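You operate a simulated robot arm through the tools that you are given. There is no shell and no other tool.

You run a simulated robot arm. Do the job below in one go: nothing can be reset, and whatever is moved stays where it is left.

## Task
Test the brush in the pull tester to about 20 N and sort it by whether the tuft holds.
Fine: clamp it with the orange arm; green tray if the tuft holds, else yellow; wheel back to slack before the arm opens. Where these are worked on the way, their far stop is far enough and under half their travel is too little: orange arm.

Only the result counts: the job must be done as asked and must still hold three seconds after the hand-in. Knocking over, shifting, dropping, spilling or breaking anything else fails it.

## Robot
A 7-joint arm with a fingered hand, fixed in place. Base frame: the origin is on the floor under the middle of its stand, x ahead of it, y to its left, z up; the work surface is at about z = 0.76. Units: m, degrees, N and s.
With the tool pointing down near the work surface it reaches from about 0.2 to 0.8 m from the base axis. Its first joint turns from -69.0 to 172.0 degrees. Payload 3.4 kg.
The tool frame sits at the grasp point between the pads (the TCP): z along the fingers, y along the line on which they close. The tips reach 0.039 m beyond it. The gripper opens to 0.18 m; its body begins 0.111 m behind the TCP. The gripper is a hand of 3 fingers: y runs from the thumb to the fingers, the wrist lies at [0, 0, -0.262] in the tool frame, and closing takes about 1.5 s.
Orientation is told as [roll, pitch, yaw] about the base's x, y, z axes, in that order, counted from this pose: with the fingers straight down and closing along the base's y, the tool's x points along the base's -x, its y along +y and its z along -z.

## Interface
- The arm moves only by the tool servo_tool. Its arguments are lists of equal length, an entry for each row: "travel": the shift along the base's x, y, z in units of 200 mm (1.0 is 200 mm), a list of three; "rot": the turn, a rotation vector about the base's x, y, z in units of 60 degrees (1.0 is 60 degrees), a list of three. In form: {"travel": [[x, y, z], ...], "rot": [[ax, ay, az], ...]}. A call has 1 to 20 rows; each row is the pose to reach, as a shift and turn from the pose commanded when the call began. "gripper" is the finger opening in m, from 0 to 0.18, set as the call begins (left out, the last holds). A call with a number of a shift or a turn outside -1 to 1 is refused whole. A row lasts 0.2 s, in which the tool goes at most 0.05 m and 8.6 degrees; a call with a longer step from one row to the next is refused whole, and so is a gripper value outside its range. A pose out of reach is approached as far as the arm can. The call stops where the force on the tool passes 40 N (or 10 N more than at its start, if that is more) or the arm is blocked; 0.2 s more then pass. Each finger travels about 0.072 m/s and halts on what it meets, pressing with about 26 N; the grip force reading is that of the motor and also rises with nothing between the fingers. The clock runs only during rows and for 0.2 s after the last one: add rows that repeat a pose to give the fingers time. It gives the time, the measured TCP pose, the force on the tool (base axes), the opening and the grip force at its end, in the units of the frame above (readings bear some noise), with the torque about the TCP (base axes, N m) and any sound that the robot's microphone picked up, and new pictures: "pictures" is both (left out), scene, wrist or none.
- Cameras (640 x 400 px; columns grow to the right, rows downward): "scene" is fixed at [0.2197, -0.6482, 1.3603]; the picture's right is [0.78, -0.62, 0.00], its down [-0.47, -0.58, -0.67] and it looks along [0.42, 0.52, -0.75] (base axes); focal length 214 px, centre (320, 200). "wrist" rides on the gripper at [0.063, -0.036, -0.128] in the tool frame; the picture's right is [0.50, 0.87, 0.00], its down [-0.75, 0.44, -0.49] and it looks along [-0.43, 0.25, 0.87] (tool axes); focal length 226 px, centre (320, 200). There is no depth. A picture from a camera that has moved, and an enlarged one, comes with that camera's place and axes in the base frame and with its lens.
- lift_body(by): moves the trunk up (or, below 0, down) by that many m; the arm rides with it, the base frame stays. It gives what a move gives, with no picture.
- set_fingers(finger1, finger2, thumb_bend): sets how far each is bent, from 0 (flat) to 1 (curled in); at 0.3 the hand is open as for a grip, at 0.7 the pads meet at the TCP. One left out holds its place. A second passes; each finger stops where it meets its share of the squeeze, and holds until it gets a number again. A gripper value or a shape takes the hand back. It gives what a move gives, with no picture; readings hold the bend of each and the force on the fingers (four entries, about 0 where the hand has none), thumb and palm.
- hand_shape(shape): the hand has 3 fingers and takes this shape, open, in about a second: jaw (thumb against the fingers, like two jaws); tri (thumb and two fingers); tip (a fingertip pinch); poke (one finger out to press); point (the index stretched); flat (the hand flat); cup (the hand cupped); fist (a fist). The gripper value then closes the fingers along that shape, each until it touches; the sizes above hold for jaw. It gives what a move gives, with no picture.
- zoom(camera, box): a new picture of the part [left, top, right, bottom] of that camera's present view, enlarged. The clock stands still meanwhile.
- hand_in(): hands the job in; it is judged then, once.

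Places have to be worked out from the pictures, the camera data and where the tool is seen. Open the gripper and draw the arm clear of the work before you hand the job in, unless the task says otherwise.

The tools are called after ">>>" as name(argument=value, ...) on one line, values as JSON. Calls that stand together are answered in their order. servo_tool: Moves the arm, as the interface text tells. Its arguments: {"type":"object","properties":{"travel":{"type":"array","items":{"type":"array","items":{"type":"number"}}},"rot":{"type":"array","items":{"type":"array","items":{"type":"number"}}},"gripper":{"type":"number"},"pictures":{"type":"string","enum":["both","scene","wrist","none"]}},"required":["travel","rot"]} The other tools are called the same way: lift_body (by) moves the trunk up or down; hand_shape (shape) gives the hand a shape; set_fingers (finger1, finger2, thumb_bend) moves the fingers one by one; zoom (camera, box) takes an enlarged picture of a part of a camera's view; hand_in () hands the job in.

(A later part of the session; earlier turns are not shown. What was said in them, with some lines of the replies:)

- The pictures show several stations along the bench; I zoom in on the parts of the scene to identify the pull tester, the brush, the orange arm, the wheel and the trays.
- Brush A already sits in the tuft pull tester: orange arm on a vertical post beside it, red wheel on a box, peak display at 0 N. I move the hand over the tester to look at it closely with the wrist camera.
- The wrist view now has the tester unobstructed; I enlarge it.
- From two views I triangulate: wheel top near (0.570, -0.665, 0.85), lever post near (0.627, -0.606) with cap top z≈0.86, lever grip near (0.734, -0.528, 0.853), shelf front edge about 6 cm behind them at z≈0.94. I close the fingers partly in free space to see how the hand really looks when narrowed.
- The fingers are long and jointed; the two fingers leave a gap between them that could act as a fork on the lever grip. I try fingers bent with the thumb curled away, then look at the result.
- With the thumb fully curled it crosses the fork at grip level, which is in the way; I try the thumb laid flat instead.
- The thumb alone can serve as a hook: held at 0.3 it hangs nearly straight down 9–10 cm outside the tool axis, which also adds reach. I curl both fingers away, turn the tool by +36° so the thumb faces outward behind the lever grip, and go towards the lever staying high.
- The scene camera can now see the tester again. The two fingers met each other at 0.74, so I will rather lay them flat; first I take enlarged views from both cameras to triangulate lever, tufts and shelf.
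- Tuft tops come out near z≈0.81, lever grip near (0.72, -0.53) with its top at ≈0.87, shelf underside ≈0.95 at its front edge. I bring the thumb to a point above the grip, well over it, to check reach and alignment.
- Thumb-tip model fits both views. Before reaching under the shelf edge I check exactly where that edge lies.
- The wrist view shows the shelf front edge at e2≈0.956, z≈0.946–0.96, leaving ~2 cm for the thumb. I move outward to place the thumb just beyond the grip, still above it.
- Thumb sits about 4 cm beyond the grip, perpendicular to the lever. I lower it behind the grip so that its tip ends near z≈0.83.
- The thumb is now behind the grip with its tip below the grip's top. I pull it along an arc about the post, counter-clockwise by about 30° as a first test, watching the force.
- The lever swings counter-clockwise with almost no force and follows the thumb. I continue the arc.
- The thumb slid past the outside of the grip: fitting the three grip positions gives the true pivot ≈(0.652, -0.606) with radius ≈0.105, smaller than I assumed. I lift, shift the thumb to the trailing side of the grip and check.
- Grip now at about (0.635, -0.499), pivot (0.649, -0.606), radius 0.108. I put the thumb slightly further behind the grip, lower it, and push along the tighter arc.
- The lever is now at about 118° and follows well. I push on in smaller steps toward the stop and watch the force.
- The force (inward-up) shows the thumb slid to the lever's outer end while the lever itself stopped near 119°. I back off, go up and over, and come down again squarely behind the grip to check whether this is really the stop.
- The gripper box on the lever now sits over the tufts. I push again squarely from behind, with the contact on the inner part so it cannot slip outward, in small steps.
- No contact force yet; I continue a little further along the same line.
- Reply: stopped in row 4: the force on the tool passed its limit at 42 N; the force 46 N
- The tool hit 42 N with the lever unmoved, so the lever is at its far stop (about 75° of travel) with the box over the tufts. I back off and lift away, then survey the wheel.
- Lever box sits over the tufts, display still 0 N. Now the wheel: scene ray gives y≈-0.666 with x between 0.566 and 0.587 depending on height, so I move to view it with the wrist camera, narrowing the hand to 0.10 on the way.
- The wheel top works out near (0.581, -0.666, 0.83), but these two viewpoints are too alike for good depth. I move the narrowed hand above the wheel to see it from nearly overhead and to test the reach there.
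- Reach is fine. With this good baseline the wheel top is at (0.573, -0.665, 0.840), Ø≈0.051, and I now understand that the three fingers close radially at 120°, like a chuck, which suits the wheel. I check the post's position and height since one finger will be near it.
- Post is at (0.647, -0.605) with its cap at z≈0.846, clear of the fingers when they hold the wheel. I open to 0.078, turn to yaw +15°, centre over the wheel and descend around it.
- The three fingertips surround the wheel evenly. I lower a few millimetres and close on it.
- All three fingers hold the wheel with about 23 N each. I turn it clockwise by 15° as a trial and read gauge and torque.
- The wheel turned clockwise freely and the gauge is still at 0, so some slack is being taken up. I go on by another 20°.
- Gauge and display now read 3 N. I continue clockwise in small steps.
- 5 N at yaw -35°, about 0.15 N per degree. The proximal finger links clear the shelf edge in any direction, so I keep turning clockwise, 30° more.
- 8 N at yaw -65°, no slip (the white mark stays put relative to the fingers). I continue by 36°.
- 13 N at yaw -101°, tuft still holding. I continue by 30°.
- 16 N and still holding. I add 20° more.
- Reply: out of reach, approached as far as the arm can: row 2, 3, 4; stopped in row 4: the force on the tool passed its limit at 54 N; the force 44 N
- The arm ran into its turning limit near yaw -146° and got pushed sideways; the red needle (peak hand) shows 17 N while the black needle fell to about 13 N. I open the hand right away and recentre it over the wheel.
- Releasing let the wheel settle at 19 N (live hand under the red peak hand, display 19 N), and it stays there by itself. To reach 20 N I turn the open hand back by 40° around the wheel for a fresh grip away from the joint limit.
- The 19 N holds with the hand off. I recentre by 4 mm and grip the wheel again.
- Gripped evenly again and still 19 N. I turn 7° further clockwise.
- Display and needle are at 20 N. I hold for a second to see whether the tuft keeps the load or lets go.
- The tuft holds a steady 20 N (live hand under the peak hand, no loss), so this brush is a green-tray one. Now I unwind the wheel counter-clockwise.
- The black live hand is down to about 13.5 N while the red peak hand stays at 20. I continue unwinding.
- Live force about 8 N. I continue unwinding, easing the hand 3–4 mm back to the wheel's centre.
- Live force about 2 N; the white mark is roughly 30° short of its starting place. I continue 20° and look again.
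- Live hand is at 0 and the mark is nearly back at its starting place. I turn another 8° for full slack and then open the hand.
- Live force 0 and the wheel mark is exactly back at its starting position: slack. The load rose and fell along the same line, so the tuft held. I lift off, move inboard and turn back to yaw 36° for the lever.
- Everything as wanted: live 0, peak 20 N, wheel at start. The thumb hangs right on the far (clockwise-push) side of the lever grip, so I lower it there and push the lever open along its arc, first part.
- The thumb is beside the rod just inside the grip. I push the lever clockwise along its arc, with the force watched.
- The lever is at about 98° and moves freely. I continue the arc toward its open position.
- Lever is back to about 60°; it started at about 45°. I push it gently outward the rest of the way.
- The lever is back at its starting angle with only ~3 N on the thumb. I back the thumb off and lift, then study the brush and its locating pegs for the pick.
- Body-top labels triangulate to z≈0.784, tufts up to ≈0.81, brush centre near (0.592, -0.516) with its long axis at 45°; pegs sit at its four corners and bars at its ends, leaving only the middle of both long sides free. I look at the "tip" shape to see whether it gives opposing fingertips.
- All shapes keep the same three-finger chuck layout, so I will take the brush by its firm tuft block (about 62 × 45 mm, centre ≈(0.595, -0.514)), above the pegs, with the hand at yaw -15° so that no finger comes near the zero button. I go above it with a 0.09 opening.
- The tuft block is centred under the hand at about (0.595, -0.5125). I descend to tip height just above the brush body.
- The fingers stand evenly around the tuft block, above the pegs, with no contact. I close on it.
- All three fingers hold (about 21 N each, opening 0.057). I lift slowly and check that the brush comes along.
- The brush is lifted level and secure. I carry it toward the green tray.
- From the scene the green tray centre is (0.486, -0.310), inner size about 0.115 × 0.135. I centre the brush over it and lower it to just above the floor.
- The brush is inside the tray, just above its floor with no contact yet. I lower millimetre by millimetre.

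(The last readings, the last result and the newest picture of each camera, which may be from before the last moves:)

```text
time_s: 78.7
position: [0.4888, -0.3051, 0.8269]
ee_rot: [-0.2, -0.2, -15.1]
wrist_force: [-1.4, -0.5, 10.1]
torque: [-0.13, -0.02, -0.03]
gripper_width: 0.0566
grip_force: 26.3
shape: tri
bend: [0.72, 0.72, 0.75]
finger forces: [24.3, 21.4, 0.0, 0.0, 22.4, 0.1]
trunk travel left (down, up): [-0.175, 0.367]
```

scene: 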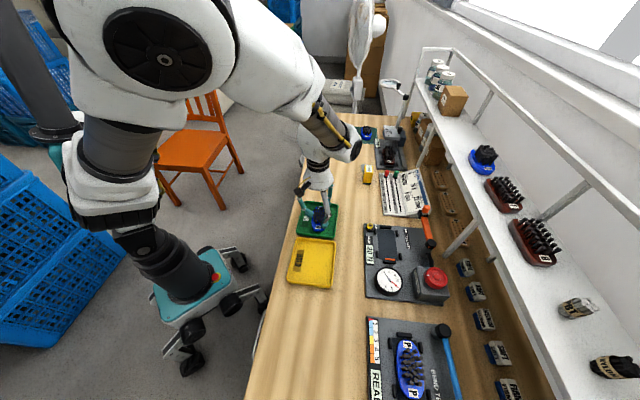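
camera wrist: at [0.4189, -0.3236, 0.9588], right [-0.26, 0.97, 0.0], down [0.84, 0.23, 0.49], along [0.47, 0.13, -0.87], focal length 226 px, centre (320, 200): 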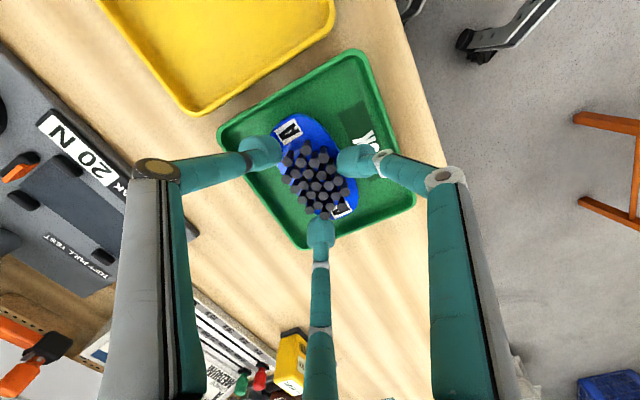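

Contact felt (10 N): the brush stands on the tray floor. I ease up a millimetre, open just enough to free the tufts, and check.

>>> servo_tool(travel=[[0, 0, 0.006], [0, 0, 0.006], [0, 0, 0.006], [0, 0, 0.006], [0, 0, 0.006]], rot=[[0, 0, 0], [0, 0, 0], [0, 0, 0], [0, 0, 0], [0, 0, 0]], gripper=0.07, pictures="both")

>>> zoom(camera="wrist", box=[160, 40, 480, 260])

>>> zoom(camera="scene", box=[280, 180, 360, 250])

```text
time_s: 79.9
position: [0.4878, -0.3044, 0.8265]
ee_rot: [0.0, 0.2, -15.0]
wrist_force: [0.8, -0.2, -0.1]
torque: [0.02, -0.02, 0.01]
gripper_width: 0.0707
grip_force: 0.1
shape: tri
bend: [0.72, 0.72, 0.74]
finger forces: [0.0, 0.5, 0.0, 0.0, 0.7, 0.0]
trunk travel left (down, up): [-0.175, 0.367]
camera wrist: at [0.4183, -0.3243, 0.9553], right [-0.26, 0.97, 0.0], down [0.84, 0.23, 0.49], along [0.47, 0.13, -0.87], focal length 226 px, centre (320, 200)
```

scene: 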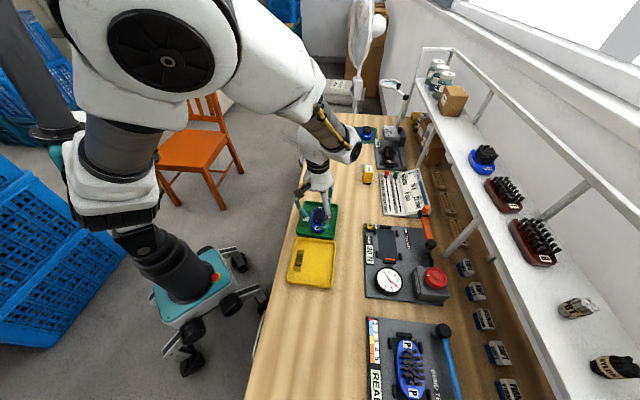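
wrist: 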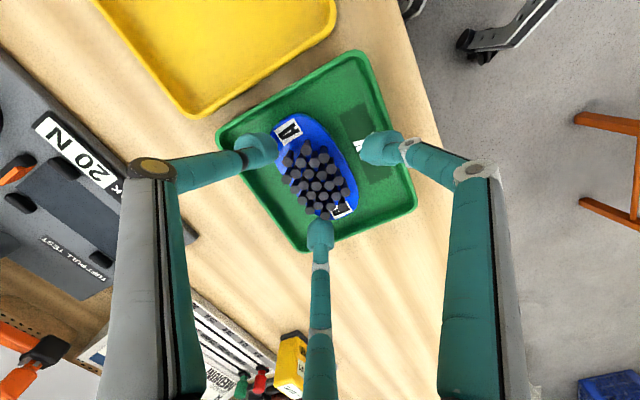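

```text
1.82 times, centred on (320, 150) of wrist
camera zoom: at [0.4183, -0.3243, 0.9553], right [-0.26, 0.97, 0.0], down [0.84, 0.23, 0.49], along [0.47, 0.13, -0.87], focal length 411 px, centre (320, 291)
```

zoom: 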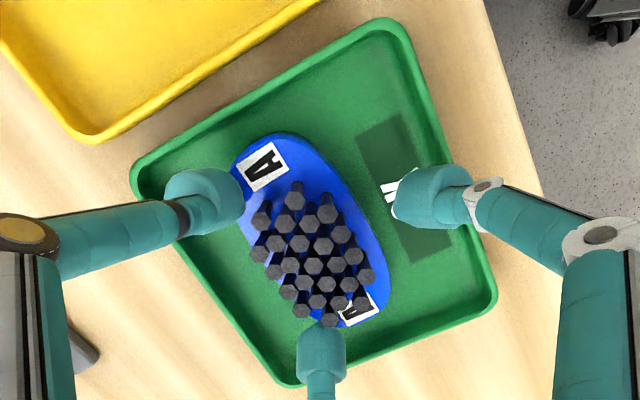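

```text
5.71 times, centred on (320, 215) of scene
camera zoom: at [0.2197, -0.6482, 1.3603], right [0.78, -0.62, 0.0], down [-0.47, -0.58, -0.67], along [0.42, 0.52, -0.75], focal length 1226 px, centre (320, 114)
```

zoom: 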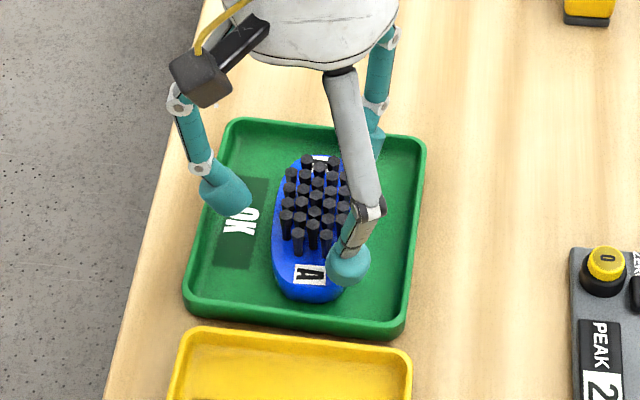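

Two fingertips still barely touch (under 1 N) while the third is well clear, so I shift the hand 5 mm to centre the gap, then lift straight up.

>>> servo_tool(travel=[[0.011, -0.011, 0.0], [0.022, -0.022, 0.0], [0.022, -0.022, 0.01], [0.022, -0.022, 0.06], [0.022, -0.022, 0.14], [0.022, -0.022, 0.26], [0.022, -0.022, 0.4]], rot=[[0, 0, 0], [0, 0, 0], [0, 0, 0], [0, 0, 0], [0, 0, 0], [0, 0, 0], [0, 0, 0]], gripper=0.076, pictures="both")

>>> zoom(camera="scene", box=[280, 180, 360, 250])

```text
time_s: 81.5
position: [0.4912, -0.3096, 0.9054]
ee_rot: [-0.2, -0.1, -15.0]
wrist_force: [1.0, -0.6, -0.3]
torque: [0.03, -0.02, 0.04]
gripper_width: 0.0757
grip_force: 0.2
shape: tri
bend: [0.72, 0.72, 0.73]
finger forces: [0.1, 0.0, 0.0, 0.1, 0.1, 0.0]
trunk travel left (down, up): [-0.175, 0.367]
camera wrist: at [0.4214, -0.3278, 1.0351], right [-0.26, 0.97, 0.0], down [0.84, 0.23, 0.49], along [0.47, 0.12, -0.87], focal length 226 px, centre (320, 200)
```

scene: 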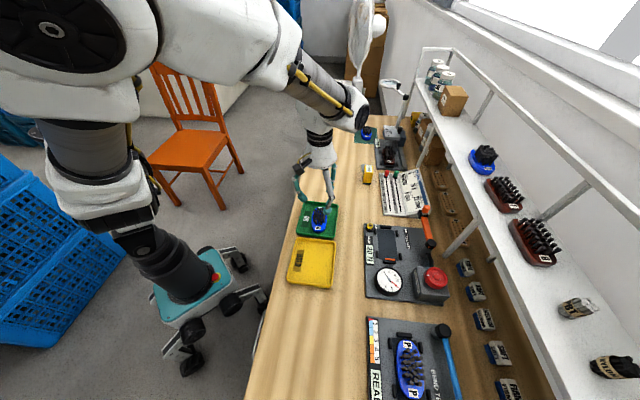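
wrist: 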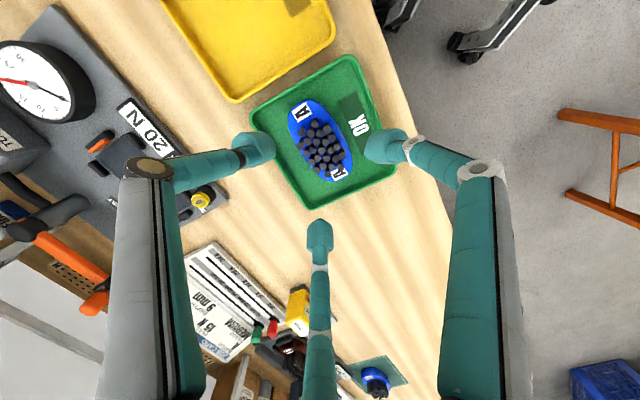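

```text
5.71 times, centred on (320, 215) of scene
camera zoom: at [0.2197, -0.6482, 1.3603], right [0.78, -0.62, 0.0], down [-0.47, -0.58, -0.67], along [0.42, 0.52, -0.75], focal length 1226 px, centre (320, 114)
```

zoom: 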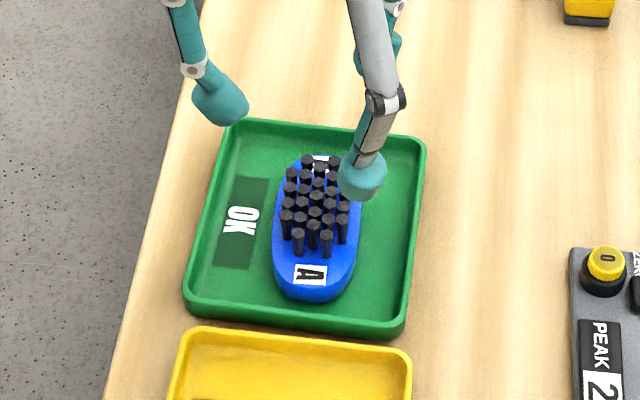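

The brush stands upright in the green tray. I raise the hand, open it and draw the arm back, then check the whole bench.

>>> servo_tool(travel=[[0, 0, 0.2], [0, 0, 0.4], [0, 0, 0.6], [-0.1, 0.05, 0.8], [-0.25, 0.1, 0.95], [-0.4, 0.15, 1.0], [-0.5, 0.2, 1.0], [-0.5, 0.2, 1.0]], rot=[[0, 0, 0], [0, 0, 0], [0, 0, 0], [0, 0, 0], [0, 0, 0], [0, 0, 0], [0, 0, 0], [0, 0, 0]], gripper=0.18, pictures="both")

>>> zoom(camera="scene", box=[340, 170, 480, 310])

>>> zoom(camera="scene", box=[270, 190, 370, 300])

>>> zoom(camera="wrist", box=[200, 60, 440, 240])

```text
time_s: 83.3
position: [0.3934, -0.2698, 1.107]
ee_rot: [-0.2, 0.1, -15.0]
wrist_force: [-0.6, 0.4, -0.6]
torque: [0.02, -0.01, 0.03]
gripper_width: 0.18
grip_force: 0.0
shape: tri
bend: [0.3, 0.3, 0.3]
finger forces: [0.0, 0.0, 0.1, 0.0, 0.1, 0.1]
trunk travel left (down, up): [-0.175, 0.367]
camera wrist: at [0.325, -0.2872, 1.2338], right [-0.26, 0.97, 0.0], down [0.84, 0.23, 0.49], along [0.47, 0.13, -0.87], focal length 226 px, centre (320, 200)
```

scene: 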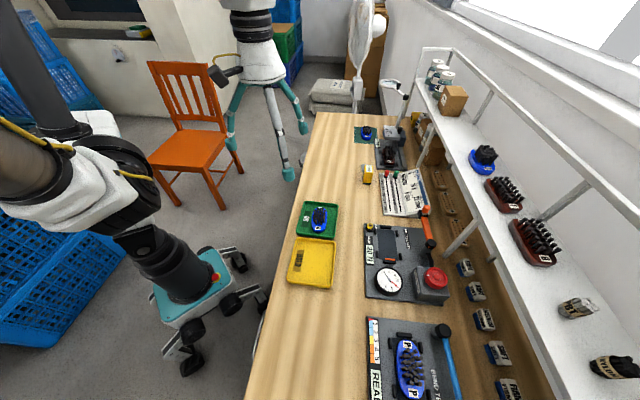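
wrist: 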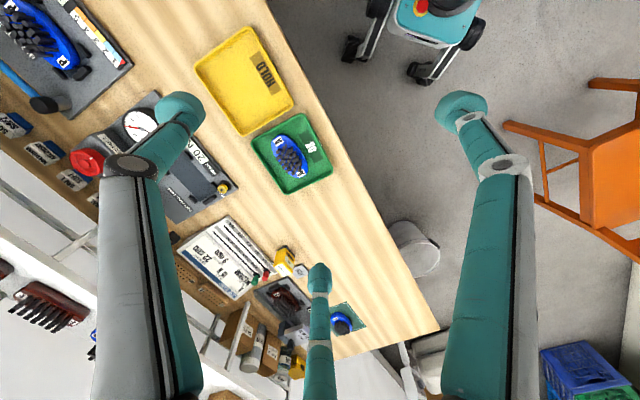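

```text
2.86 times, centred on (410, 240) of scene
camera zoom: at [0.2197, -0.6482, 1.3603], right [0.78, -0.62, 0.0], down [-0.47, -0.58, -0.67], along [0.42, 0.52, -0.75], focal length 613 px, centre (63, 86)
```

zoom: 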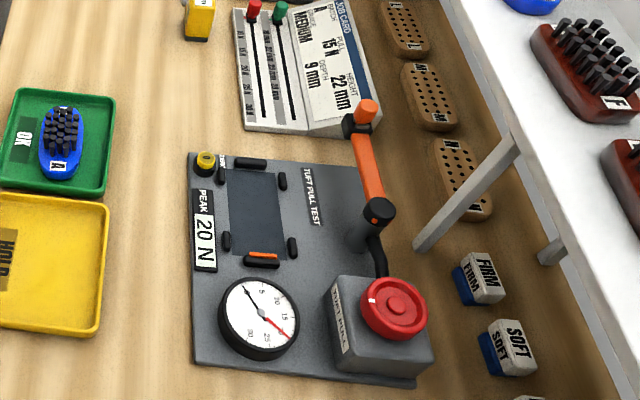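

```text
3.64 times, centred on (320, 245) of scene
camera zoom: at [0.2197, -0.6482, 1.3603], right [0.78, -0.62, 0.0], down [-0.47, -0.58, -0.67], along [0.42, 0.52, -0.75], focal length 780 px, centre (320, 36)
```

zoom: 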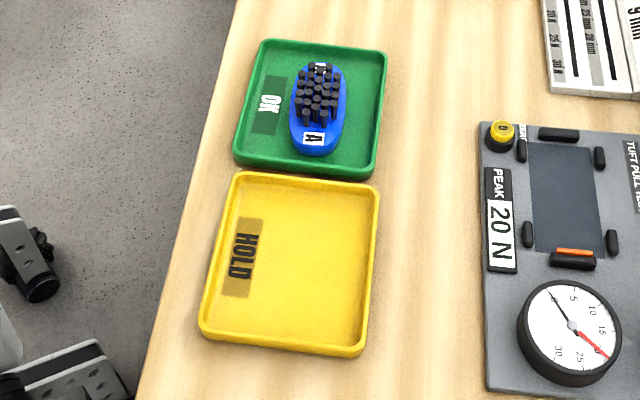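

```text
2.22 times, centred on (320, 150) of wrist
camera zoom: at [0.325, -0.2872, 1.2338], right [-0.26, 0.97, 0.0], down [0.84, 0.23, 0.49], along [0.47, 0.13, -0.87], focal length 502 px, centre (320, 311)
```

zoom: 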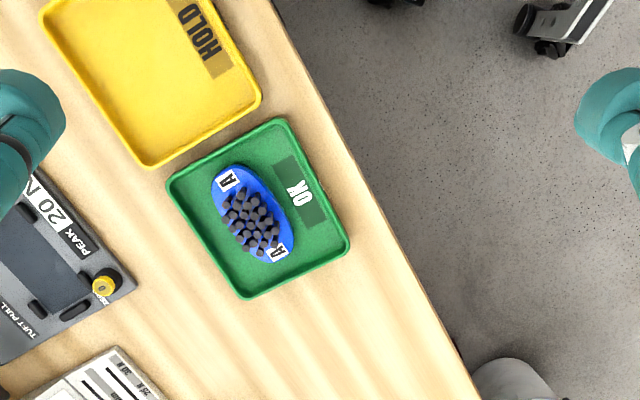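

Everything is in order: the brush stands in the green tray, the wheel is slack at its starting mark, the lever is open, the display shows a peak of 20 N, nothing else has moved, and the open hand is clear of the work. I hand the job in.

>>> hand_in()

```text
The job is handed in.
```

The tuft held when brush A was pulled to 20 N, so the brush is in the green tray. I have handed the job in.

- **Clamp:** I swung the orange arm over the brush until it hit its far stop. It took 42 N there without moving further.
- **Pull:** The gauge and the peak display both reached 20 N. The needle stayed at 20 N while I held it for over a second, and no tuft came loose. At 16–17 N my arm hit its turning limit, so I had to re-grip the wheel. The pull dipped to about 13 N during this, then settled at 19 N before I took it to 20 N.
- **Slack:** I turned the wheel back until the gauge read 0 and its white mark was at its starting position. Only then did I open the orange arm.
- **Sorting:** I lifted the brush by its tufts, because the pegs block the sides of the body. It stands upright in the green tray.

The last pictures show everything else on the bench where it started. The hand is open and clear of the work.
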